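You operate a simulated robot arm through the tools that you are given. There is no shell and no other tool. Be economical: measure what you need, move in short steps, check, and stop when the job is done.

You run a simulated robot arm. Do the job below in one go: nothing can be reset, and whatever is moved stays where it is left.

JOB
Put three of the dark blue cones from the middle board of the shelf with the card pocket on the bottom board of the shelf with the card pocket. Put the white brush on the middle board of the shelf with the card pocket away on the top of the wooden desk. Put the teal spindle cover on the top of the side bench away on the ledge under the thread stand. Take the deep light green tray on the top of the side bench and put it away on the end of the long table beside head one. Take the green lint roller and leave it on the bottom board of the shelf with the card pocket. Take the thin orange cone on the top of the wooden desk and put it away on the fourth wire shelf from the bottom. Put the box that says "white bobbins" from the top of the wooden desk on the top of the pale wooden stand and the box labelled "clips" on the table before head four. Take the yellow brush and leave it in the black tray. Do these in any order. Set down upright: teal spindle cover.

It is judged by the outcome, as a careful person would: the job done as asked, and still so three seconds after it is handed in. It fails if anything else is knocked over, pushed out of place, dropped, spilled or broken. A push-on lid holds only when it is set on centred and level and pressed home; a screw cap is set on level and turned clockwise until tight.

ROBOT AND FRAMES
A 6-joint arm with a fingered hand on a trunk, on a base that drives. Base frame: it is fixed to the floor where the robot stands at the start and does not move with it; the origin is under the middle of the robot, x ahead of it, y to its left, z up; the surface under the hand at the start is at about z = 920. Units: mm, degrees, N and s.
With the tool pointing down near the work surface it reaches from about 320 to 740 mm from the robot's upright axis, wherever it stands. Its first joint turns from -166.0 to 166.0 degrees. Places, roughly: black tray (26x17x6 cm) [-4400, -7200, 500]; bottom board of the shelf with the card pocket (15 [540, -20, 320]; brown box, white box [-4750, -2000, 750]; dark blue cone (7x6x13 cm) [500, 600, 1000]; deep light green tray (15x8x5 cm) [-2900, 800, 800]; end of the long table beside head one [-2000, -900, 800]; fourth wire shelf [-700, -5600, 1400]; green lint roller (12x8x8 cm) [-3000, 1000, 800]; ledge under the thread stand (180x13 cm) [-1500, -2920, 980]; table before head four [-2200, -3500, 800]; teal spindle cover (3x3x8 cm) [-2700, 900, 800]; thin orange cone (7x6x13 cm) [-4700, -1600, 800]; top of the pale wooden stand [-1400, -1000, 800]; top of the wooden desk [-4800, -1700, 800]; white brush (8x4x5 cm) [500, -200, 900]; yellow brush (8x4x5 cm) [-1600, -5700, 400]. Payload 4 kg.
The TCP is the grasp point between the finger pads, 26 mm short of the fingertips. In the tool frame z runs along the fingers and y along their closing line. Largest opening 148 mm; the body of the gripper starts 73 mm behind the TCP. The gripper is a hand of 3 fingers: y runs from the thumb to the fingers, the wrist lies at [0, 0, -239] in the tool frame, and closing takes about 1.5 s.
Orientation is that of the tool frame in the base frame, as a unit quaternion [w, x, y, z]. With the fingers straight down and closing along the base's y, the tool's x points along the base's -x, its y along +y and its z along -z.

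CONTROLS
- The arm moves only by the tool step_arm. Its argument "steps" is a list of rows, each a list of 7 numbers: the shift along the tool's x, y, z in units of 150 mm (1.0 is 150 mm), then the turn, a rotation vector about the tool's x, y, z in units of 90 degrees (1.0 is 90 degrees), then the opening in per cent of the stroke, from 0 (shut) to 100 (fully open). In form: [[tx, ty, tz, ax, ay, az, fingers], ...]. A call has 1 to 8 rows; each row is the pose to reach, as a shift and turn from the pose commanded when the call began, along the tool's axes at that moment. A call with a number of a shift or a turn outside -1 to 1 is refused whole. Rows are played at 5 a second. More than 50 mm and 8.6 degrees between two rows, or a gripper value outside its range, and nothing of the call is played. Where a pose cannot be reached the arm comes as near as it can. A force on the tool above 40 N (or 10 N above the force at the start of the call, whichever is more), or a blocked arm, ends the call early, and 0.2 s more pass. The fingers move at their own pace (about 153 mm/s each) and stop on an object; they squeeze with about 29 N. The grip force told is the motor's: it shows also when the fingers shut on nothing. Time passes only in rows, and 0.2 s behind the last, so rows that repeat a pose let the fingers close. It gives the time, the measured TCP pose, the force on the tool (base axes), the opening and the grip force at its end, in the units of the frame above (readings bear some noise), with the torque about the TCP (base axes, N m) and any sound that the robot's microphone picked up.
- Cameras (640 x 400 px; columns grow to the right, rows downward): "scene" is now at [12.4, 140.3, 1561]; the picture's right is [-0.28, -0.96, 0.00], its down [-0.74, 0.22, -0.63] and it looks along [0.60, -0.18, -0.78] (base axes); focal length 244 px, centre (320, 200). "wrist" rides on the gripper at [68, -39, -90] in the tool frame; the picture's right is [0.50, 0.87, 0.00], its down [-0.66, 0.38, -0.65] and it looks along [-0.57, 0.33, 0.76] (tool axes); focal length 222 px, centre (320, 200). There is no depth. A picture from a camera that has moved, and an enlarged one, comes with that camera's place and axes in the base frame and with its lens.
- camera(camera): a new picture of that camera. It takes no simulated time.
- slide_trunk(by): slides the trunk up (or, below 0, down) by that many mm; the arm and the scene camera ride with it, the base frame stays. It gives what a move gives, with no picture.
- base_move(legs): drives the robot by 1 to 6 legs, each [ahead, left, turn to the left] in mm, mm and degrees, along the robot's own axes; the way and the turn of a leg run together, so that a leg with both is an arc; at most 1500 mm and 180 degrees a leg. The arm and the cameras ride along, it lands a little off, and it stops where it bumps. It gives what a move gives.
- set_grasp(shape): the hand has 3 fingers and takes this shape, open, in about a second: jaw (thumb against the fingers, like two jaws); tri (thumb and two fingers); tip (a fingertip pinch); poke (one finger out to press); point (the index stretched); flat (the hand flat); cup (the hand cupped); fist (a fist). The gripper value then closes the fingers along that shape, each until it touches; the sizes above hold for jaw. It gives what a move gives, with no picture.
- head_to(pan, tilt): turns the head with the scene camera to pan (to the left, within 155 degrees either way) and tilt (down, from -29 to 69), counted from straight ahead of the robot. It gives what a move gives.
- enlarge(camera, box): a new picture of the part [left, top, right, bottom] of that camera's present view, enlarged. It takes no simulated time.
- job_done(): hands the job in; it is judged then, once.

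Go step by step. Nothing tells you exact positions but the pictures and the camera data: compare them with the known pose of the tool, close in by small moves and look again before you grip or let go. The budget is 546 turns and 336 pictures, counting those below and the enlarged ones. Unless the task says otherwise, let go and move clear before handing in.

The tools are called after "Emit:" as a command line: name --pt "numbers of a row" for each row, then --argument value for the rest, lists and objects as JSON in quotes. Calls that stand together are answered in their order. step_arm: Moves the arm, as the interface text tells. Its arguments: {"type":"object","properties":{"steps":{"type":"array","items":{"type":"array","items":{"type":"number"}}}},"required":["steps"]} The other tools are called the same way: slide_trunk (by) slides the trunk up or down; set_grasp (shape) gives the hand a shape; base_move (legs) drives the base; head_to (pan, tilt) turns the head that bears the scene camera; camera (camera) takes a picture; enlarge (camera, box) takes an enlarged picture of a part of a camera's view; job_done () hands the job in.

At the start:

```text
time: 0.0
tcp_pos: [435.2, 5.1, 1227.2]
ee_rot: [0.0, 0.0, 1.0, 0.0]
force: [-0.5, 0.2, 0.2]
wrist_torque: [0.0, -0.02, 0.01]
grip_width: 148.0
grip_force: 0.1
shape: jaw
trunk travel left (down, up): [-525.0, 65.0]
robot x, y, heading: [1.5, -0.8, 0.1]
head pan, tilt: [-16.5, 50.9]
```

scene: 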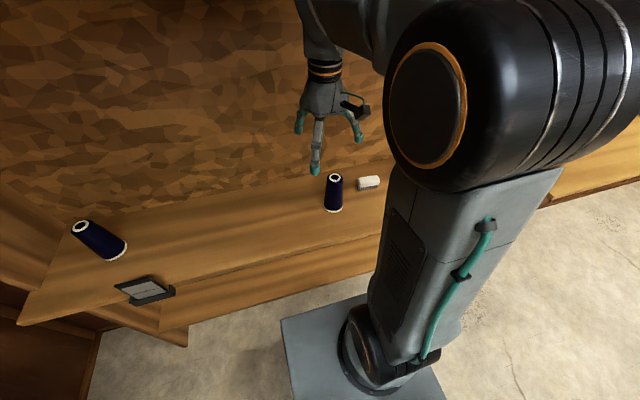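
wrist: 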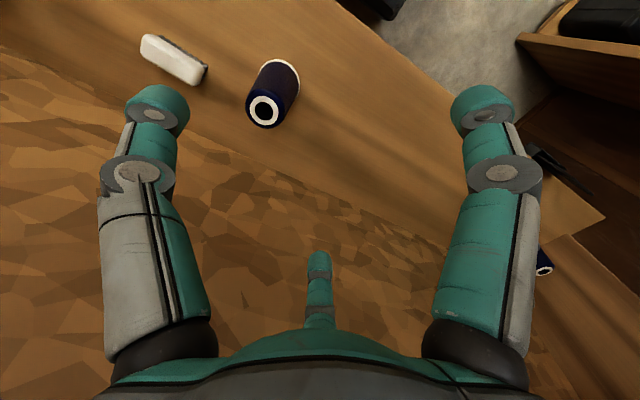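

I see the shelf ahead with two dark blue cones and a white brush on the middle board. First I look around to map the shelf.

Emit:
head_to --pan 30 --tilt 45

Emit:
camera --camera "scene"

Emit:
head_to --pan -50 --tilt 45

Emit:
camera --camera "scene"

Emit:
head_to --pan 150 --tilt 15

Emit:
camera --camera "scene"

Emit:
head_to --pan -150 --tilt 15

Emit:
camera --camera "scene"

```text
time: 1.1
tcp_pos: [433.0, 6.4, 1227.5]
ee_rot: [0.0, 0.001, 1.0, 0.0]
force: [0.5, -0.5, 0.0]
wrist_torque: [0.01, -0.01, -0.01]
grip_width: 148.0
grip_force: 0.0
shape: jaw
trunk travel left (down, up): [-525.0, 65.0]
robot x, y, heading: [-1.5, -0.9, 0.1]
head pan, tilt: [30.0, 45.0]
```

```text
333 pictures are left
camera scene: at [9.9, 202.6, 1569.0], right [0.5, -0.87, 0.0], down [-0.61, -0.35, -0.71], along [0.61, 0.35, -0.71], focal length 244 px, centre (320, 200)
```

scene: 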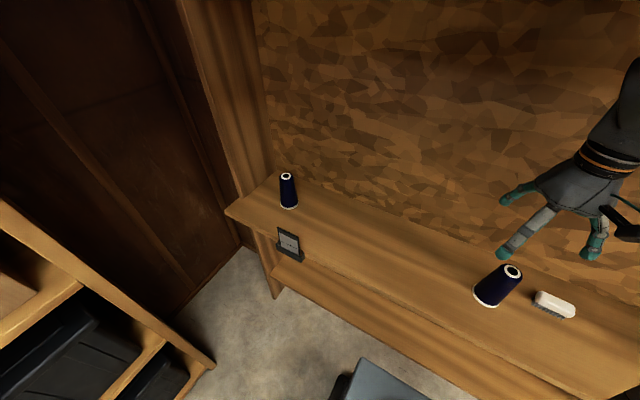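

```text
time: 2.7
tcp_pos: [433.4, 4.9, 1228.1]
ee_rot: [0.0, 0.0, 1.0, 0.0]
force: [0.2, 0.0, 0.2]
wrist_torque: [-0.02, 0.02, -0.01]
grip_width: 148.2
grip_force: 0.0
shape: jaw
trunk travel left (down, up): [-525.0, 65.0]
robot x, y, heading: [3.2, 0.9, 0.2]
head pan, tilt: [-50.0, 45.0]
```

```text
332 pictures are left
camera scene: at [-8.3, 99.7, 1569.1], right [-0.77, -0.64, 0.0], down [-0.45, 0.54, -0.71], along [0.45, -0.54, -0.71], focal length 244 px, centre (320, 200)
```

scene: 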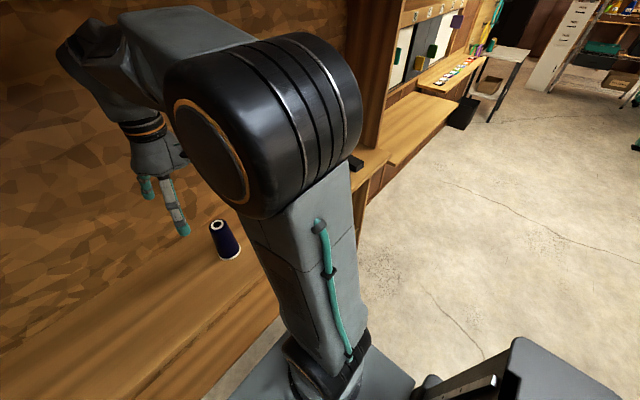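

```text
time: 5.6
tcp_pos: [433.9, 5.4, 1227.8]
ee_rot: [0.001, 0.0, 1.0, 0.0]
force: [-0.4, -0.5, -0.1]
wrist_torque: [-0.01, 0.04, -0.01]
grip_width: 147.8
grip_force: 0.0
shape: jaw
trunk travel left (down, up): [-525.0, 65.0]
robot x, y, heading: [-7.2, 0.8, 0.1]
head pan, tilt: [150.0, 15.0]
```

```text
331 pictures are left
camera scene: at [-141.5, 208.7, 1615.9], right [0.5, 0.87, 0.0], down [0.22, -0.13, -0.97], along [-0.84, 0.48, -0.26], focal length 244 px, centre (320, 200)
```

scene: 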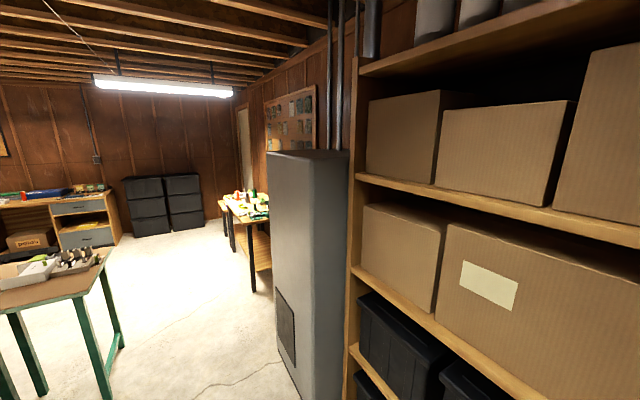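

```text
time: 9.7
tcp_pos: [434.0, 5.5, 1228.2]
ee_rot: [0.0, 0.0, 1.0, 0.001]
force: [0.1, -0.1, -0.3]
wrist_torque: [0.01, 0.0, 0.02]
grip_width: 147.9
grip_force: 0.0
shape: jaw
trunk travel left (down, up): [-525.0, 65.0]
robot x, y, heading: [-1.3, -0.7, 0.2]
head pan, tilt: [-150.0, 15.0]
```

```text
330 pictures are left
camera scene: at [-141.5, 115.2, 1615.9], right [-0.5, 0.87, 0.0], down [0.22, 0.13, -0.97], along [-0.84, -0.48, -0.26], focal length 244 px, centre (320, 200)
```

scene: 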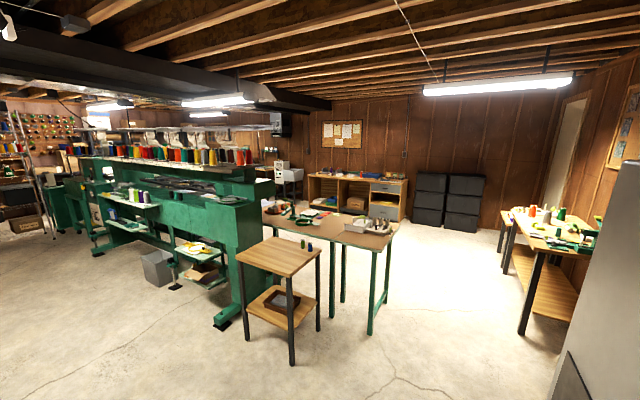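

The room is large; I take more views to map it: the right side and the shelf's right part.

Emit:
head_to --pan -95 --tilt 15

Emit:
camera --camera "scene"

Emit:
head_to --pan 0 --tilt 0

Emit:
camera --camera "scene"

Emit:
head_to --pan 0 --tilt 69

Emit:
camera --camera "scene"

```text
time: 10.9
tcp_pos: [433.9, 4.8, 1227.2]
ee_rot: [0.0, -0.001, 1.0, 0.0]
force: [0.2, -0.3, 0.5]
wrist_torque: [-0.02, 0.0, -0.04]
grip_width: 147.9
grip_force: 0.1
shape: jaw
trunk travel left (down, up): [-525.0, 65.0]
robot x, y, heading: [-0.4, -2.6, 0.1]
head pan, tilt: [-95.0, 15.0]
```

```text
329 pictures are left
camera scene: at [-68.8, 68.9, 1615.9], right [-1.0, 0.09, 0.0], down [0.02, 0.26, -0.97], along [-0.08, -0.96, -0.26], focal length 244 px, centre (320, 200)
```

scene: 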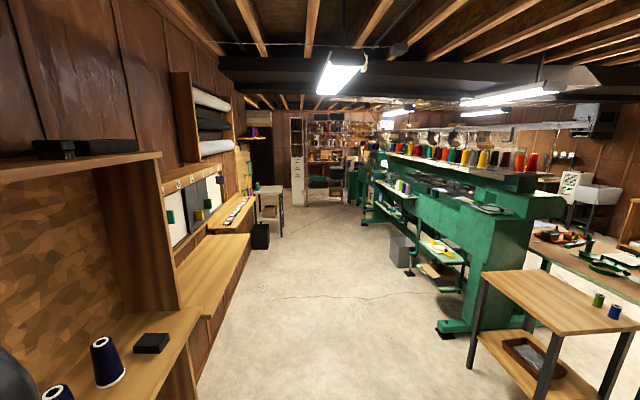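

```text
time: 12.6
tcp_pos: [434.9, 5.4, 1227.3]
ee_rot: [0.0, 0.0, 1.0, -0.001]
force: [0.1, 0.2, 0.7]
wrist_torque: [0.01, -0.01, 0.0]
grip_width: 147.8
grip_force: 0.3
shape: jaw
trunk travel left (down, up): [-525.0, 65.0]
robot x, y, heading: [-4.7, -1.0, 0.1]
head pan, tilt: [0.0, 0.0]
```

```text
328 pictures are left
camera scene: at [29.4, 161.9, 1640.0], right [0.0, -1.0, 0.0], down [0.0, 0.0, -1.0], along [1.0, 0.0, 0.0], focal length 244 px, centre (320, 200)
```

scene: 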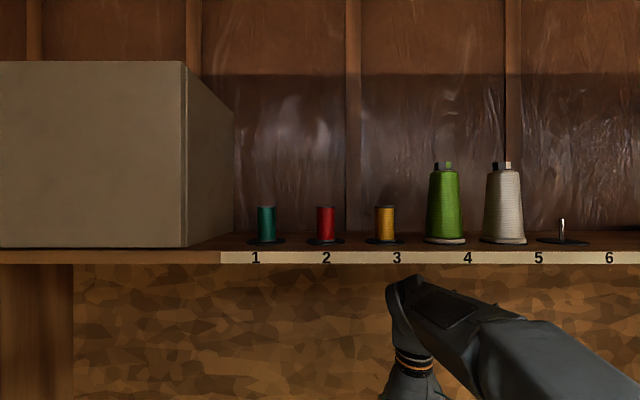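

```text
time: 14.0
tcp_pos: [434.7, 6.4, 1228.4]
ee_rot: [0.0, -0.001, 1.0, -0.001]
force: [-0.4, 0.4, 0.1]
wrist_torque: [-0.01, -0.01, 0.01]
grip_width: 147.9
grip_force: 0.0
shape: jaw
trunk travel left (down, up): [-525.0, 65.0]
robot x, y, heading: [0.7, 0.3, -0.0]
head pan, tilt: [0.0, 68.8]
```

```text
327 pictures are left
camera scene: at [-4.6, 162.0, 1540.2], right [0.0, -1.0, 0.0], down [-0.93, 0.0, -0.36], along [0.36, 0.0, -0.93], focal length 244 px, centre (320, 200)
```

scene: 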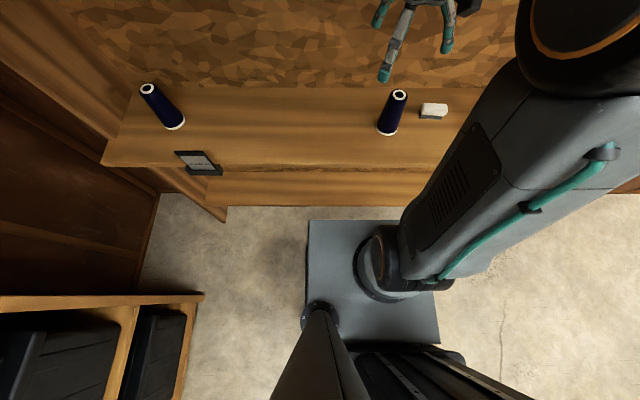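

I've got a rough map. I back off a little and pitch the tool 45° forward so cones can be gripped from the side and set upright on the lower board.

Emit:
base_move --legs '[[-150, 0, 0]]'

Emit:
step_arm --pt "0 0 0 0 -0.09 0 100" --pt "0 0 0 0 -0.18 0 100" --pt "0 0 0 0 -0.27 0 100" --pt "0 0 0 0 -0.36 0 100" --pt "0 0 0 0 -0.45 0 100" --pt "0 0 0 0 -0.5 0 100"

Emit:
camera --camera "wrist"

Emit:
head_to --pan -25 --tilt 50

Emit:
camera --camera "scene"

```text
time: 15.4
tcp_pos: [285.5, 5.9, 1227.4]
ee_rot: [0.0, 0.0, 1.0, 0.0]
force: [0.2, 0.0, -0.8]
wrist_torque: [-0.02, -0.03, 0.03]
grip_width: 147.9
grip_force: 0.2
shape: jaw
trunk travel left (down, up): [-525.0, 65.0]
robot x, y, heading: [-148.7, 1.7, -0.1]
head pan, tilt: [0.0, 68.8]
```

```text
time: 16.8
tcp_pos: [284.4, 4.8, 1227.6]
ee_rot: [0.384, 0.001, 0.923, 0.0]
force: [-0.1, -0.4, -0.5]
wrist_torque: [0.0, 0.01, 0.01]
grip_width: 148.1
grip_force: 0.0
shape: jaw
trunk travel left (down, up): [-525.0, 65.0]
robot x, y, heading: [-153.2, -1.7, -0.1]
head pan, tilt: [0.0, 68.8]
```

```text
326 pictures are left
camera wrist: at [172.2, -34.8, 1243.9], right [-0.35, 0.87, -0.35], down [0.0, 0.38, 0.93], along [0.94, 0.33, -0.13], focal length 222 px, centre (320, 200)
```

wrist: 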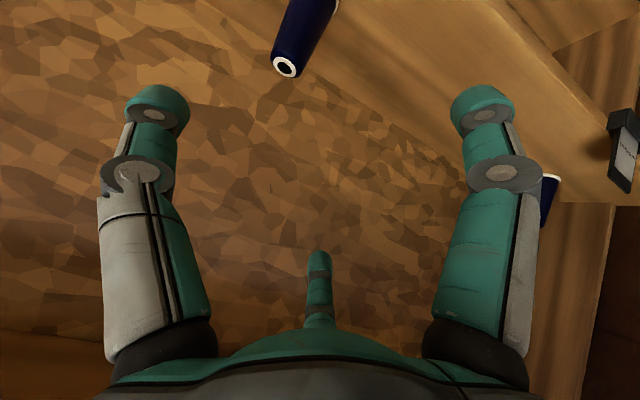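

```text
time: 17.7
tcp_pos: [283.9, 3.9, 1226.7]
ee_rot: [0.383, 0.0, 0.924, 0.0]
force: [-0.1, 0.0, -0.7]
wrist_torque: [0.02, 0.02, 0.02]
grip_width: 147.9
grip_force: 0.2
shape: jaw
trunk travel left (down, up): [-525.0, 65.0]
robot x, y, heading: [-148.9, -0.7, -0.2]
head pan, tilt: [-25.0, 50.0]
```

```text
325 pictures are left
camera scene: at [-140.4, 129.5, 1562.1], right [-0.42, -0.91, 0.0], down [-0.69, 0.32, -0.64], along [0.58, -0.27, -0.77], focal length 244 px, centre (320, 200)
```

scene: 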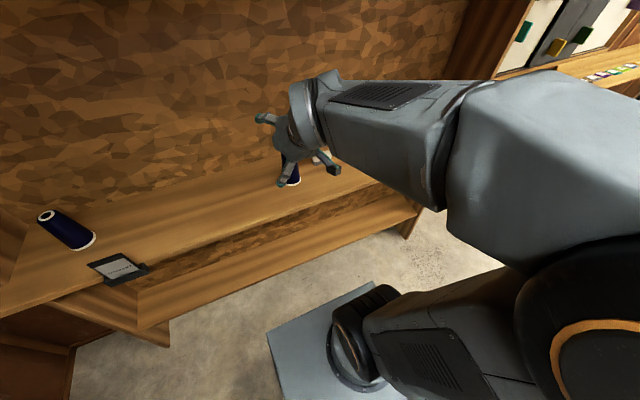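

The three fingers look splayed; I check how they close in jaw shape with an empty hand.

Emit:
step_arm --pt "0 0 0 0 0 0 50" --pt "0 0 0 0 0 0 50" --pt "0 0 0 0 0 0 50" --pt "0 0 0 0 0 0 50"

Emit:
camera --camera "wrist"

Emit:
step_arm --pt "0 0 0 0 0 0 0" --pt "0 0 0 0 0 0 0" --pt "0 0 0 0 0 0 0" --pt "0 0 0 0 0 0 0" --pt "0 0 0 0 0 0 0"

Emit:
camera --camera "wrist"

Emit:
set_grasp --shape "jaw"

Emit:
camera --camera "wrist"

```text
time: 18.7
tcp_pos: [283.8, 5.8, 1227.6]
ee_rot: [0.382, 0.0, 0.924, 0.0]
force: [0.6, -1.2, 1.0]
wrist_torque: [0.0, 0.0, 0.01]
grip_width: 74.7
grip_force: 0.0
shape: jaw
trunk travel left (down, up): [-525.0, 65.0]
robot x, y, heading: [-151.9, -2.3, -0.1]
head pan, tilt: [-25.0, 50.0]
```

```text
324 pictures are left
camera wrist: at [172.3, -34.9, 1244.0], right [-0.35, 0.87, -0.35], down [0.0, 0.38, 0.93], along [0.94, 0.33, -0.13], focal length 222 px, centre (320, 200)
```

wrist: 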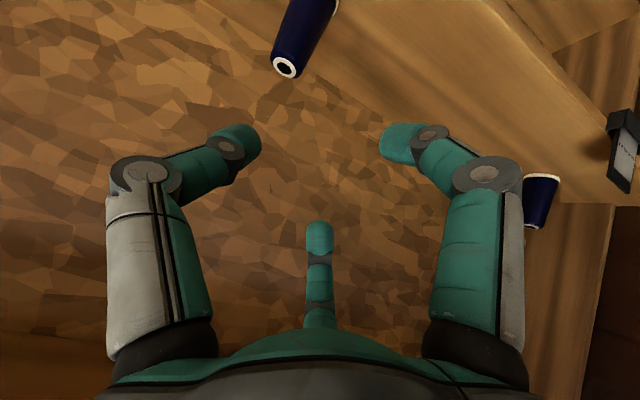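

```text
time: 19.9
tcp_pos: [283.5, 5.4, 1226.3]
ee_rot: [0.383, 0.001, 0.924, 0.0]
force: [1.1, -0.9, 0.3]
wrist_torque: [0.01, -0.01, 0.02]
grip_width: 0.0
grip_force: 29.1
shape: jaw
trunk travel left (down, up): [-525.0, 65.0]
robot x, y, heading: [-152.0, 0.5, 0.1]
head pan, tilt: [-25.0, 50.0]
```

```text
323 pictures are left
camera wrist: at [172.3, -34.9, 1244.0], right [-0.35, 0.87, -0.35], down [0.0, 0.38, 0.93], along [0.94, 0.33, -0.13], focal length 222 px, centre (320, 200)
```

wrist: 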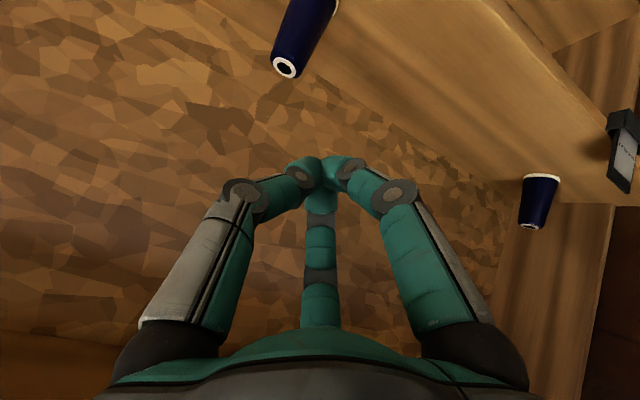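

```text
time: 20.8
tcp_pos: [283.8, 5.2, 1228.4]
ee_rot: [0.382, -0.001, 0.924, 0.0]
force: [-0.1, -0.5, 0.2]
wrist_torque: [0.02, -0.01, 0.0]
grip_width: 147.8
grip_force: 0.0
shape: jaw
trunk travel left (down, up): [-525.0, 65.0]
robot x, y, heading: [-146.8, 5.8, -0.0]
head pan, tilt: [-25.0, 50.0]
```

```text
322 pictures are left
camera wrist: at [172.3, -34.9, 1244.0], right [-0.35, 0.87, -0.35], down [0.0, 0.38, 0.93], along [0.94, 0.33, -0.13], focal length 222 px, centre (320, 200)
```

wrist: 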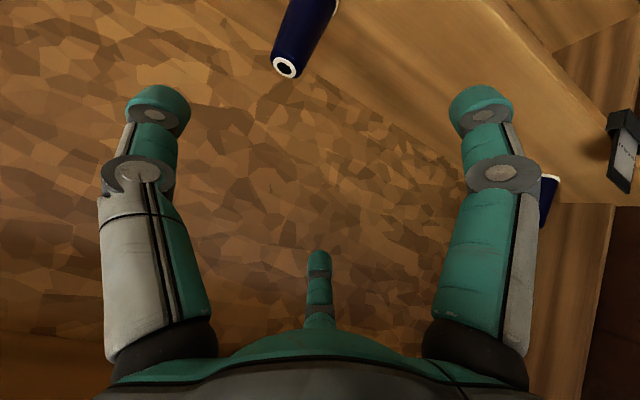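

The hand closes as a centring three-finger grip, so straight-down grips on the cones' tops suit best. I return the tool to vertical, then move over cone B (~490, -52).

Emit:
step_arm --pt "0 0 0 0 0.09 0 100" --pt "0 0 0 0 0.18 0 100" --pt "0 0 0 0 0.27 0 100" --pt "0 0 0 0 0.36 0 100" --pt "0 0 0 0 0.45 0 100" --pt "0 0 0 0 0.5 0 100"

Emit:
step_arm --pt "-0.3 -0.1 0 0 0 0 100" --pt "-0.6 -0.2 0 0 0 0 100" --pt "-0.9 -0.35 0 0 0 0 100"

Emit:
camera --camera "wrist"

Emit:
head_to --pan 10 --tilt 50

Emit:
camera --camera "scene"

```text
time: 22.2
tcp_pos: [284.8, 5.3, 1227.0]
ee_rot: [-0.001, 0.001, 1.0, 0.0]
force: [0.1, 0.7, -0.1]
wrist_torque: [0.04, -0.01, 0.01]
grip_width: 148.3
grip_force: 0.0
shape: jaw
trunk travel left (down, up): [-525.0, 65.0]
robot x, y, heading: [-150.9, 0.2, 0.0]
head pan, tilt: [-25.0, 50.0]
```

```text
refused: row 3 steps farther than a row can; nothing moved
```

```text
321 pictures are left
camera wrist: at [216.8, -35.2, 1318.2], right [-0.5, 0.87, 0.0], down [0.66, 0.38, 0.65], along [0.56, 0.33, -0.76], focal length 222 px, centre (320, 200)
```

wrist: 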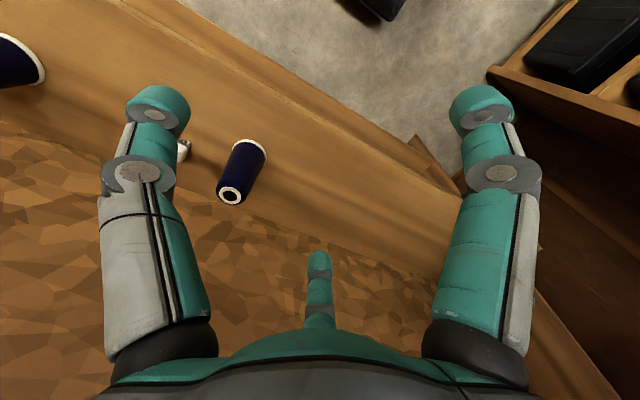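

```text
time: 23.2
tcp_pos: [283.6, 5.7, 1227.3]
ee_rot: [0.0, 0.0, 1.0, 0.0]
force: [0.1, 0.6, 0.7]
wrist_torque: [0.0, 0.03, -0.01]
grip_width: 148.1
grip_force: 0.0
shape: jaw
trunk travel left (down, up): [-525.0, 65.0]
robot x, y, heading: [-148.3, -2.5, 0.1]
head pan, tilt: [10.0, 50.0]
```

```text
320 pictures are left
camera scene: at [-134.3, 175.3, 1562.1], right [0.17, -0.98, 0.0], down [-0.75, -0.13, -0.64], along [0.63, 0.11, -0.77], focal length 244 px, centre (320, 200)
```

scene: 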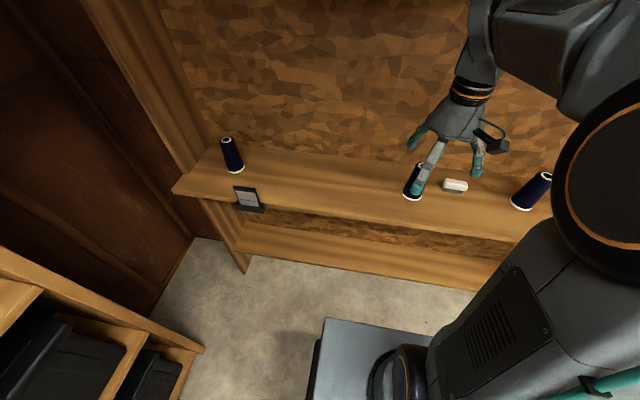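

Cone B is about (493, -50); a third cone C sits near (525, -440). Moving above cone B.

Emit:
step_arm --pt "-0.3 -0.1 0 0 0 0 100" --pt "-0.6 -0.2 0 0 0 0 100" --pt "-0.9 -0.3 0 0 0 0 100" --pt "-1.0 -0.37 0 0 0 0 100"

Emit:
step_arm --pt "-0.2 0 0.2 0 0 0 100" --pt "-0.39 0 0.4 0 0 0 100" --pt "-0.39 0 0.7 0 0 0 100"

Emit:
camera --camera "wrist"

Emit:
camera --camera "scene"

```text
time: 24.2
tcp_pos: [434.9, -51.1, 1225.4]
ee_rot: [0.0, 0.0, 1.0, 0.0]
force: [0.3, -0.2, 0.4]
wrist_torque: [0.01, 0.02, 0.01]
grip_width: 147.9
grip_force: 0.0
shape: jaw
trunk travel left (down, up): [-525.0, 65.0]
robot x, y, heading: [-148.1, -0.5, -0.2]
head pan, tilt: [10.0, 50.0]
```

```text
time: 25.0
tcp_pos: [493.0, -49.4, 1121.9]
ee_rot: [0.001, 0.0, 1.0, 0.0]
force: [0.2, -0.5, -0.2]
wrist_torque: [-0.02, 0.02, -0.03]
grip_width: 148.0
grip_force: 0.0
shape: jaw
trunk travel left (down, up): [-525.0, 65.0]
robot x, y, heading: [-148.5, 0.5, 0.2]
head pan, tilt: [10.0, 50.0]
```

```text
319 pictures are left
camera wrist: at [424.8, -90.0, 1212.3], right [-0.5, 0.87, 0.0], down [0.65, 0.38, 0.65], along [0.57, 0.33, -0.76], focal length 222 px, centre (320, 200)
```

wrist: 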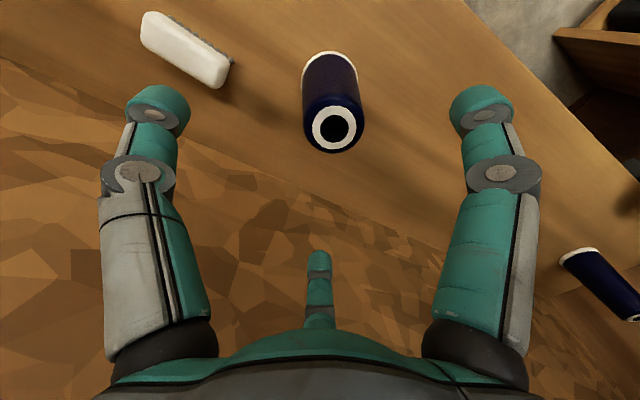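

```text
318 pictures are left
camera scene: at [-134.1, 175.3, 1562.2], right [0.17, -0.98, 0.0], down [-0.75, -0.13, -0.64], along [0.63, 0.11, -0.77], focal length 244 px, centre (320, 200)
```

scene: 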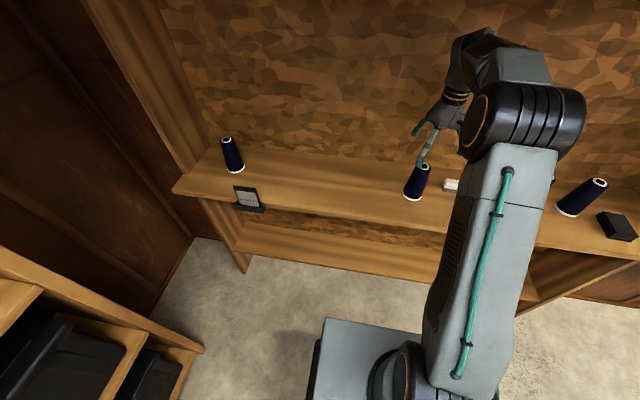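

Cone axis looks to be at about (487, -42). I descend around its top and close.

Emit:
step_arm --pt "0.04 0.05 0.25 0 0 0 100" --pt "0.04 0.05 0.5 0 0 0 100" --pt "0.04 0.05 0.75 0 0 0 100" --pt "0.04 0.05 0.9 0 0 0 100"

Emit:
camera --camera "wrist"

```text
time: 26.0
tcp_pos: [487.4, -43.5, 986.1]
ee_rot: [0.0, 0.0, 1.0, 0.0]
force: [0.5, 0.6, -0.2]
wrist_torque: [0.0, -0.02, 0.01]
grip_width: 147.8
grip_force: 0.1
shape: jaw
trunk travel left (down, up): [-525.0, 65.0]
robot x, y, heading: [-151.1, -0.2, 0.1]
head pan, tilt: [10.0, 50.0]
```

```text
317 pictures are left
camera wrist: at [419.8, -83.2, 1077.6], right [-0.5, 0.87, 0.0], down [0.66, 0.38, 0.65], along [0.57, 0.33, -0.76], focal length 222 px, centre (320, 200)
```

wrist: 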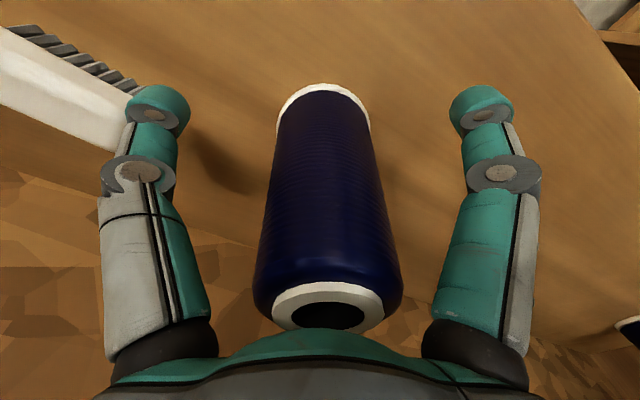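

Nicely centred. Close and lift.

Emit:
step_arm --pt "0 0 0 0 0 0 0" --pt "0 0 0 0 0 0 0" --pt "0 0 0 0 0 0 0" --pt "0 0 0 0 0 0 0" --pt "0 0 0 0 0 0 0" --pt "0 0 0 0 0 0 0"

Emit:
step_arm --pt "0 0 -0.1 0 0 0 0" --pt "0 0 -0.25 0 0 0 0" --pt "0 0 -0.5 0 0 0 0"

Emit:
camera --camera "wrist"

```text
time: 27.4
tcp_pos: [487.0, -42.6, 986.3]
ee_rot: [0.0, 0.0, 1.0, 0.0]
force: [1.1, 0.7, -0.4]
wrist_torque: [0.0, -0.03, 0.03]
grip_width: 48.4
grip_force: 28.9
shape: jaw
trunk travel left (down, up): [-525.0, 65.0]
robot x, y, heading: [-147.4, 1.9, 0.1]
head pan, tilt: [10.0, 50.0]
```

```text
time: 28.2
tcp_pos: [486.5, -44.3, 1064.4]
ee_rot: [0.0, 0.0, 1.0, 0.001]
force: [-0.4, 0.2, -1.2]
wrist_torque: [0.01, -0.03, 0.02]
grip_width: 48.1
grip_force: 29.1
shape: jaw
trunk travel left (down, up): [-525.0, 65.0]
robot x, y, heading: [-153.5, -4.7, 0.0]
head pan, tilt: [10.0, 50.0]
```

```text
316 pictures are left
camera wrist: at [419.3, -83.7, 1153.8], right [-0.5, 0.87, 0.0], down [0.66, 0.38, 0.65], along [0.57, 0.33, -0.76], focal length 222 px, centre (320, 200)
```

wrist: 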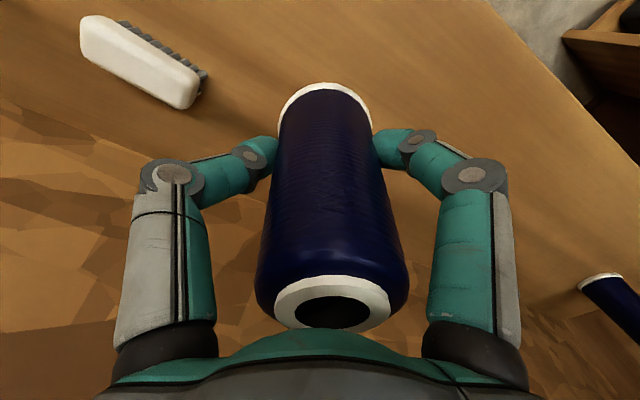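

Held. I back off 300 mm and lower the trunk, then look into the lower compartment.

Emit:
base_move --legs '[[-300, 0, 0]]'

Emit:
slide_trunk --by -525

Emit:
head_to --pan 0 --tilt 35

Emit:
camera --camera "scene"

Emit:
camera --camera "wrist"

```text
time: 30.3
tcp_pos: [185.2, -42.4, 1062.7]
ee_rot: [-0.001, -0.001, 1.0, 0.0]
force: [0.5, -0.4, -1.1]
wrist_torque: [0.01, -0.02, 0.0]
grip_width: 48.3
grip_force: 28.5
shape: jaw
trunk travel left (down, up): [-525.0, 65.0]
robot x, y, heading: [-450.0, -0.8, 0.3]
head pan, tilt: [10.0, 50.0]
```

```text
refused: -525 is not a number from -400 to 400
```

```text
time: 31.0
tcp_pos: [185.8, -42.3, 1061.9]
ee_rot: [0.001, -0.001, 1.0, 0.0]
force: [-0.3, 0.7, -1.0]
wrist_torque: [0.01, -0.01, 0.04]
grip_width: 48.6
grip_force: 29.0
shape: jaw
trunk travel left (down, up): [-525.0, 65.0]
robot x, y, heading: [-447.3, -0.1, 0.3]
head pan, tilt: [0.0, 35.0]
```

```text
315 pictures are left
camera scene: at [-423.6, 161.8, 1583.8], right [0.0, -1.0, 0.0], down [-0.57, 0.0, -0.82], along [0.82, 0.0, -0.57], focal length 244 px, centre (320, 200)
```

scene: 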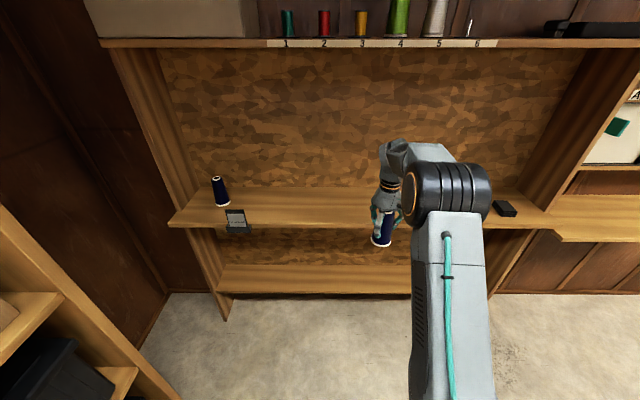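

```text
314 pictures are left
camera wrist: at [118.3, -82.9, 1153.4], right [-0.5, 0.86, 0.0], down [0.65, 0.38, 0.65], along [0.57, 0.33, -0.76], focal length 222 px, centre (320, 200)
```

wrist: 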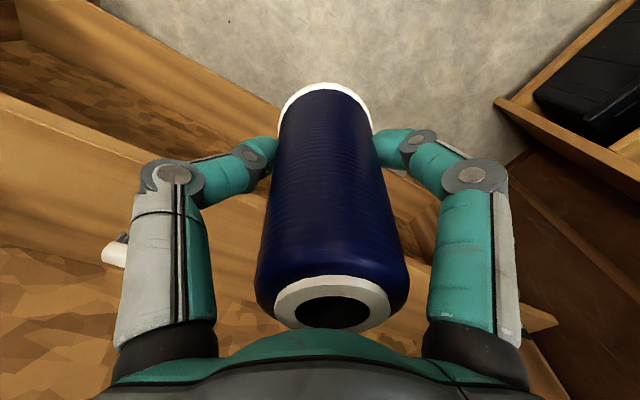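

Emit:
slide_trunk --by -400

Emit:
slide_trunk --by -125

Emit:
head_to --pan 10 --tilt 25

Emit:
camera --camera "scene"

```text
time: 34.9
tcp_pos: [186.4, -41.7, 661.3]
ee_rot: [0.0, -0.001, 1.0, 0.001]
force: [-0.3, 0.6, -1.2]
wrist_torque: [0.0, 0.02, -0.02]
grip_width: 48.4
grip_force: 29.1
shape: jaw
trunk travel left (down, up): [-125.0, 465.0]
robot x, y, heading: [-451.4, -1.0, 0.2]
head pan, tilt: [0.0, 35.0]
```

```text
time: 36.4
tcp_pos: [185.8, -41.5, 536.8]
ee_rot: [0.0, -0.001, 1.0, 0.0]
force: [-1.1, -0.3, -1.2]
wrist_torque: [-0.02, 0.01, 0.02]
grip_width: 48.2
grip_force: 28.6
shape: jaw
trunk travel left (down, up): [0.0, 590.0]
robot x, y, heading: [-450.7, 3.7, 0.2]
head pan, tilt: [0.0, 35.0]
```

```text
time: 37.1
tcp_pos: [186.0, -41.4, 538.3]
ee_rot: [0.0, 0.0, 1.0, 0.001]
force: [-0.4, 0.3, -1.7]
wrist_torque: [0.02, 0.0, 0.03]
grip_width: 48.1
grip_force: 29.5
shape: jaw
trunk travel left (down, up): [0.0, 590.0]
robot x, y, heading: [-451.6, -3.9, 0.2]
head pan, tilt: [10.0, 25.0]
```

```text
313 pictures are left
camera scene: at [-421.0, 177.7, 1074.6], right [0.17, -0.98, 0.0], down [-0.42, -0.07, -0.91], along [0.89, 0.16, -0.42], focal length 244 px, centre (320, 200)
```

scene: 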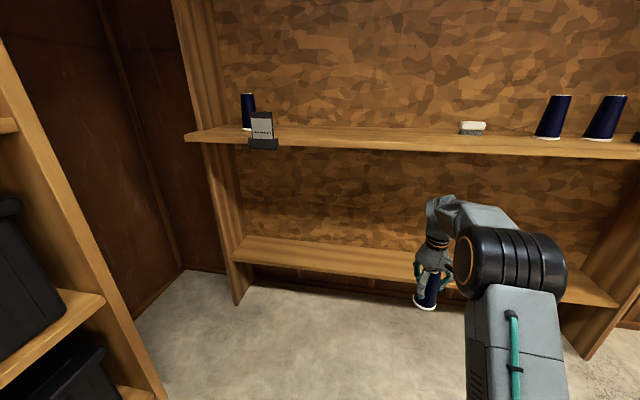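

Four cones in all (A left, C and D right, one held). I lower the hand further before driving under the board.

Emit:
step_arm --pt "0 0 0.2 0 0 0 0" --pt "0 0 0.4 0 0 0 0" --pt "0 0 0.55 0 0 0 0"

Emit:
base_move --legs '[[150, 0, 0]]'

Emit:
head_to --pan 5 --tilt 35

Emit:
camera --camera "scene"

Emit:
camera --camera "wrist"

```text
time: 37.9
tcp_pos: [185.8, -42.5, 455.4]
ee_rot: [0.001, 0.0, 1.0, 0.0]
force: [-0.1, -0.2, -1.1]
wrist_torque: [0.02, -0.03, 0.02]
grip_width: 48.1
grip_force: 29.3
shape: jaw
trunk travel left (down, up): [0.0, 590.0]
robot x, y, heading: [-454.1, -1.3, 0.1]
head pan, tilt: [10.0, 25.0]
```

```text
time: 39.3
tcp_pos: [335.7, -42.4, 455.3]
ee_rot: [0.0, -0.001, 1.0, 0.0]
force: [-0.2, -0.3, -1.3]
wrist_torque: [0.01, -0.01, -0.01]
grip_width: 48.1
grip_force: 29.5
shape: jaw
trunk travel left (down, up): [0.0, 590.0]
robot x, y, heading: [-302.5, -1.3, -0.1]
head pan, tilt: [10.0, 25.0]
```

```text
time: 40.0
tcp_pos: [334.0, -42.9, 455.7]
ee_rot: [0.0, -0.001, 1.0, 0.0]
force: [0.6, -0.3, -1.3]
wrist_torque: [0.0, -0.01, -0.03]
grip_width: 47.8
grip_force: 29.4
shape: jaw
trunk travel left (down, up): [0.0, 590.0]
robot x, y, heading: [-302.7, -1.0, 0.0]
head pan, tilt: [5.0, 35.0]
```

```text
312 pictures are left
camera scene: at [-274.6, 169.6, 1058.9], right [0.09, -1.0, 0.0], down [-0.57, -0.05, -0.82], along [0.82, 0.07, -0.57], focal length 244 px, centre (320, 200)
```

scene: 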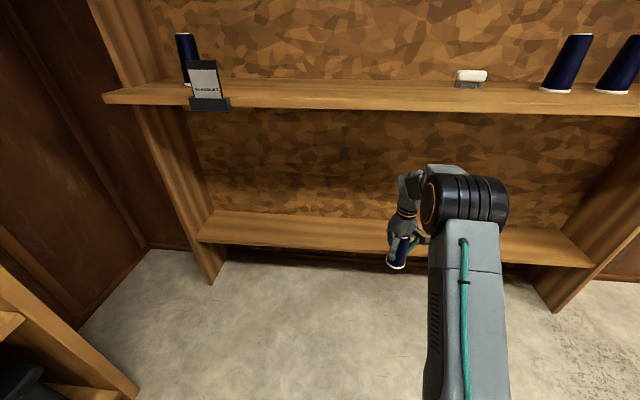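

```text
311 pictures are left
camera wrist: at [267.7, -82.8, 545.9], right [-0.5, 0.87, 0.0], down [0.65, 0.38, 0.65], along [0.57, 0.33, -0.76], focal length 222 px, centre (320, 200)
```

wrist: 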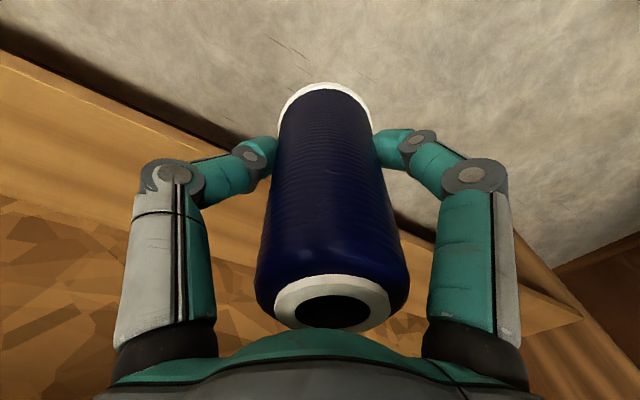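

I extend the arm instead of driving further, to keep the elbow below and in front of the middle board, then check.

Emit:
step_arm --pt "-0.2 0 0 0 0 0 0" --pt "-0.4 0 0 0 0 0 0" --pt "-0.6 0 0 0 0 0 0"

Emit:
camera --camera "scene"

```text
time: 40.8
tcp_pos: [424.9, -42.2, 455.9]
ee_rot: [0.0, -0.001, 1.0, 0.0]
force: [-0.3, -0.4, -0.8]
wrist_torque: [-0.04, 0.0, -0.01]
grip_width: 48.0
grip_force: 29.1
shape: jaw
trunk travel left (down, up): [0.0, 590.0]
robot x, y, heading: [-303.3, 4.5, -0.0]
head pan, tilt: [5.0, 35.0]
```

```text
310 pictures are left
camera scene: at [-274.8, 169.6, 1058.9], right [0.09, -1.0, 0.0], down [-0.57, -0.05, -0.82], along [0.82, 0.07, -0.57], focal length 244 px, centre (320, 200)
```

scene: 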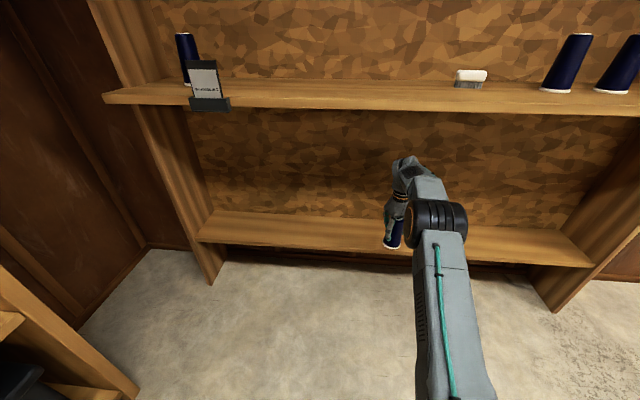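

Elbow now low, wrist top ~735, well below the board. Drive forward 120 and lower.

Emit:
base_move --legs '[[120, 0, 0]]'

Emit:
step_arm --pt "0 0 0.07 0 0 0 0" --pt "0 0 0.14 0 0 0 0" --pt "0 0 0.18 0 0 0 0"

Emit:
camera --camera "wrist"

Emit:
camera --camera "scene"

```text
time: 42.0
tcp_pos: [545.3, -42.8, 456.4]
ee_rot: [-0.001, -0.001, 1.0, 0.0]
force: [0.4, 0.4, -1.1]
wrist_torque: [0.02, 0.0, 0.01]
grip_width: 47.8
grip_force: 29.1
shape: jaw
trunk travel left (down, up): [0.0, 590.0]
robot x, y, heading: [-182.0, -1.5, -0.1]
head pan, tilt: [5.0, 35.0]
```

```text
time: 42.9
tcp_pos: [543.9, -41.9, 428.7]
ee_rot: [0.0, -0.001, 1.0, 0.0]
force: [-0.1, -0.6, -0.4]
wrist_torque: [0.03, -0.03, 0.02]
grip_width: 47.9
grip_force: 28.9
shape: jaw
trunk travel left (down, up): [0.0, 590.0]
robot x, y, heading: [-182.6, 1.7, -0.1]
head pan, tilt: [5.0, 35.0]
```

```text
309 pictures are left
camera wrist: at [477.5, -82.3, 519.4], right [-0.5, 0.87, 0.0], down [0.66, 0.38, 0.65], along [0.57, 0.33, -0.76], focal length 222 px, centre (320, 200)
```

wrist: 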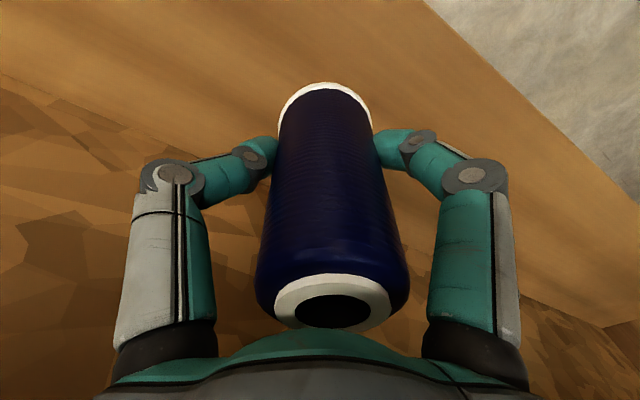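

```text
308 pictures are left
camera scene: at [-154.2, 169.8, 1058.9], right [0.09, -1.0, 0.0], down [-0.57, -0.05, -0.82], along [0.82, 0.07, -0.57], focal length 244 px, centre (320, 200)
```

scene: 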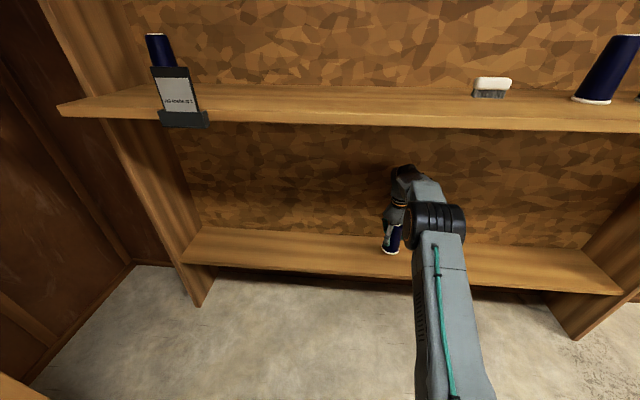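

Emit:
step_arm --pt "0 0 0.03 0 0 0 0" --pt "0 0 0.06 0 0 0 0"

Emit:
step_arm --pt "0 0 0.02 0 0 0 0"

Emit:
step_arm --pt "0 0 0.02 0 0 0 0"

Emit:
enlarge --camera "scene" --box '[350, 200, 430, 270]'

```text
time: 43.5
tcp_pos: [545.2, -42.9, 418.8]
ee_rot: [0.0, 0.0, 1.0, 0.0]
force: [-0.4, 0.1, -2.6]
wrist_torque: [-0.02, -0.03, -0.03]
grip_width: 47.8
grip_force: 29.1
shape: jaw
trunk travel left (down, up): [0.0, 590.0]
robot x, y, heading: [-182.7, -0.2, 0.2]
head pan, tilt: [5.0, 35.0]
```

```text
time: 43.9
tcp_pos: [545.9, -41.5, 415.8]
ee_rot: [0.0, -0.001, 1.0, 0.0]
force: [1.0, 0.3, -2.1]
wrist_torque: [-0.01, -0.02, -0.02]
grip_width: 48.0
grip_force: 29.0
shape: jaw
trunk travel left (down, up): [0.0, 590.0]
robot x, y, heading: [-181.0, -0.3, 0.3]
head pan, tilt: [5.0, 35.0]
```

```text
time: 44.2
tcp_pos: [545.7, -42.2, 412.7]
ee_rot: [0.0, 0.0, 1.0, 0.0]
force: [0.0, -0.6, -2.2]
wrist_torque: [-0.02, -0.03, 0.0]
grip_width: 47.9
grip_force: 29.3
shape: jaw
trunk travel left (down, up): [0.0, 590.0]
robot x, y, heading: [-182.7, 1.2, 0.0]
head pan, tilt: [5.0, 35.0]
```

```text
5.71 times, centred on (390, 235) of scene
camera zoom: at [-154.2, 169.8, 1058.9], right [0.09, -1.0, 0.0], down [-0.57, -0.05, -0.82], along [0.82, 0.07, -0.57], focal length 1393 px, centre (-80, 0)
```

zoom: 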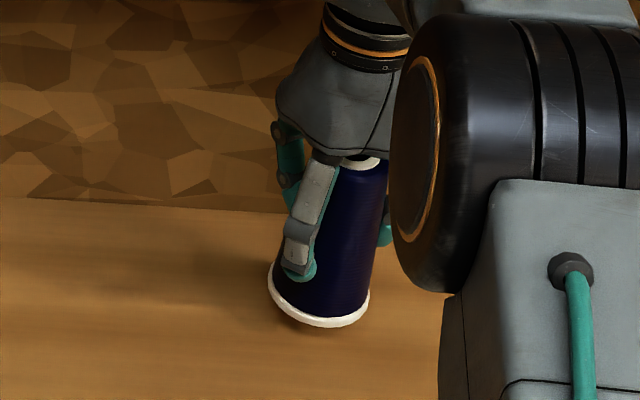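

Emit:
step_arm --pt "0 0 0.02 0 0 0 0" --pt "0 0 0.02 0 0 0 0"

Emit:
step_arm --pt "0 0 0.02 0 0 0 0" --pt "0 0 0.02 0 0 0 0"

Emit:
step_arm --pt "0 0 0.02 0 0 0 0" --pt "0 0 0.02 0 0 0 0"

Emit:
enlarge --camera "scene" --box '[350, 200, 430, 270]'

```text
time: 44.9
tcp_pos: [546.0, -41.2, 410.4]
ee_rot: [0.0, 0.0, 1.0, 0.0]
force: [0.4, -0.1, -0.7]
wrist_torque: [0.04, -0.02, -0.01]
grip_width: 48.1
grip_force: 28.9
shape: jaw
trunk travel left (down, up): [0.0, 590.0]
robot x, y, heading: [-181.9, 0.4, 0.1]
head pan, tilt: [5.0, 35.0]
```

```text
time: 45.5
tcp_pos: [545.4, -41.7, 407.6]
ee_rot: [0.0, -0.001, 1.0, 0.0]
force: [-0.5, 1.1, -1.1]
wrist_torque: [-0.02, -0.05, 0.01]
grip_width: 47.5
grip_force: 28.9
shape: jaw
trunk travel left (down, up): [0.0, 590.0]
robot x, y, heading: [-181.3, -0.1, 0.1]
head pan, tilt: [5.0, 35.0]
```

```text
time: 46.0
tcp_pos: [545.9, -42.7, 404.9]
ee_rot: [0.0, -0.001, 1.0, 0.0]
force: [-0.7, -0.8, -1.7]
wrist_torque: [0.0, -0.03, 0.01]
grip_width: 48.0
grip_force: 28.9
shape: jaw
trunk travel left (down, up): [0.0, 590.0]
robot x, y, heading: [-179.5, -0.4, 0.3]
head pan, tilt: [5.0, 35.0]
```

```text
5.71 times, centred on (390, 235) of scene
camera zoom: at [-154.2, 169.8, 1058.9], right [0.09, -1.0, 0.0], down [-0.57, -0.05, -0.82], along [0.82, 0.07, -0.57], focal length 1393 px, centre (-80, 0)
```

zoom: 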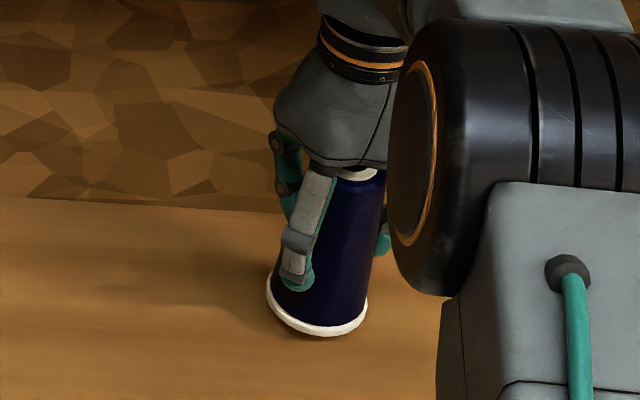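

Close to contact but forces still show free hang; I continue in fine steps.

Emit:
step_arm --pt "0 0 0.02 0 0 0 0" --pt "0 0 0.02 0 0 0 0"

Emit:
step_arm --pt "0 0 0.02 0 0 0 0" --pt "0 0 0.02 0 0 0 0"

Emit:
enlarge --camera "scene" --box '[350, 200, 430, 270]'

```text
time: 46.6
tcp_pos: [545.3, -40.7, 402.0]
ee_rot: [0.0, -0.002, 1.0, 0.0]
force: [0.4, -0.4, -1.0]
wrist_torque: [-0.02, -0.02, -0.02]
grip_width: 47.9
grip_force: 29.1
shape: jaw
trunk travel left (down, up): [0.0, 590.0]
robot x, y, heading: [-182.5, 1.4, 0.0]
head pan, tilt: [5.0, 35.0]
```

```text
time: 47.2
tcp_pos: [544.5, -40.6, 397.8]
ee_rot: [0.0, -0.001, 1.0, 0.0]
force: [0.1, 0.0, -1.6]
wrist_torque: [0.03, -0.02, 0.02]
grip_width: 47.8
grip_force: 28.9
shape: jaw
trunk travel left (down, up): [0.0, 590.0]
robot x, y, heading: [-180.9, -2.2, -0.1]
head pan, tilt: [5.0, 35.0]
```

```text
5.71 times, centred on (390, 235) of scene
camera zoom: at [-154.2, 169.8, 1058.9], right [0.09, -1.0, 0.0], down [-0.57, -0.05, -0.82], along [0.82, 0.07, -0.57], focal length 1393 px, centre (-80, 0)
```

zoom: 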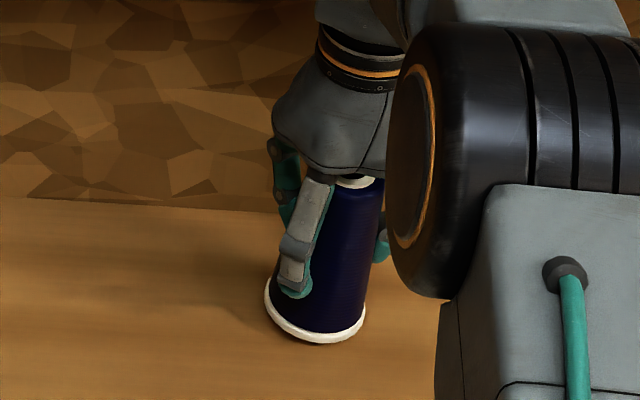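

Emit:
step_arm --pt "0 0 0.02 0 0 0 0" --pt "0 0 0.03 0 0 0 0"

Emit:
step_arm --pt "0 0 0.02 0 0 0 0" --pt "0 0 0.03 0 0 0 0"

Emit:
step_arm --pt "0 0 0.02 0 0 0 0" --pt "0 0 0.03 0 0 0 0"

Emit:
enlarge --camera "scene" --box '[350, 200, 430, 270]'

```text
time: 47.9
tcp_pos: [544.8, -41.5, 394.0]
ee_rot: [0.0, -0.001, 1.0, 0.0]
force: [0.4, -0.1, -1.3]
wrist_torque: [0.01, -0.01, 0.0]
grip_width: 47.8
grip_force: 28.9
shape: jaw
trunk travel left (down, up): [0.0, 590.0]
robot x, y, heading: [-183.1, -0.0, -0.0]
head pan, tilt: [5.0, 35.0]
```

```text
time: 48.5
tcp_pos: [544.2, -40.6, 389.4]
ee_rot: [0.0, -0.001, 1.0, 0.0]
force: [0.4, -0.1, -1.7]
wrist_torque: [0.01, -0.02, -0.06]
grip_width: 47.7
grip_force: 29.0
shape: jaw
trunk travel left (down, up): [0.0, 590.0]
robot x, y, heading: [-180.2, -0.9, 0.1]
head pan, tilt: [5.0, 35.0]
```

```text
time: 49.0
tcp_pos: [546.2, -41.2, 386.4]
ee_rot: [0.001, -0.001, 1.0, 0.0]
force: [1.6, 0.4, 14.9]
wrist_torque: [-0.04, 0.21, 0.02]
grip_width: 48.1
grip_force: 29.1
shape: jaw
trunk travel left (down, up): [0.0, 590.0]
robot x, y, heading: [-182.0, -2.4, 0.2]
head pan, tilt: [5.0, 35.0]
```

```text
5.71 times, centred on (390, 235) of scene
camera zoom: at [-155.1, 169.9, 1059.2], right [0.09, -1.0, 0.0], down [-0.57, -0.05, -0.82], along [0.82, 0.07, -0.57], focal length 1393 px, centre (-80, 0)
```

zoom: 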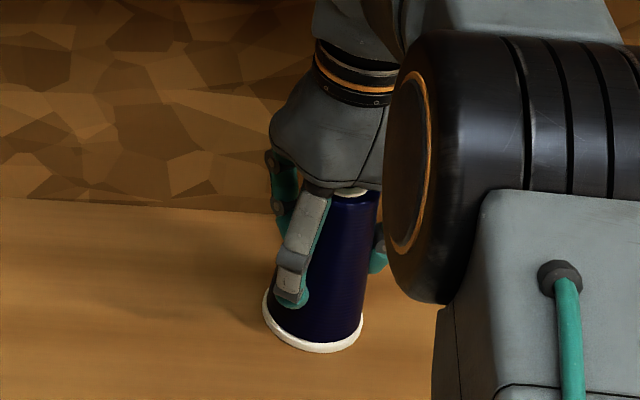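

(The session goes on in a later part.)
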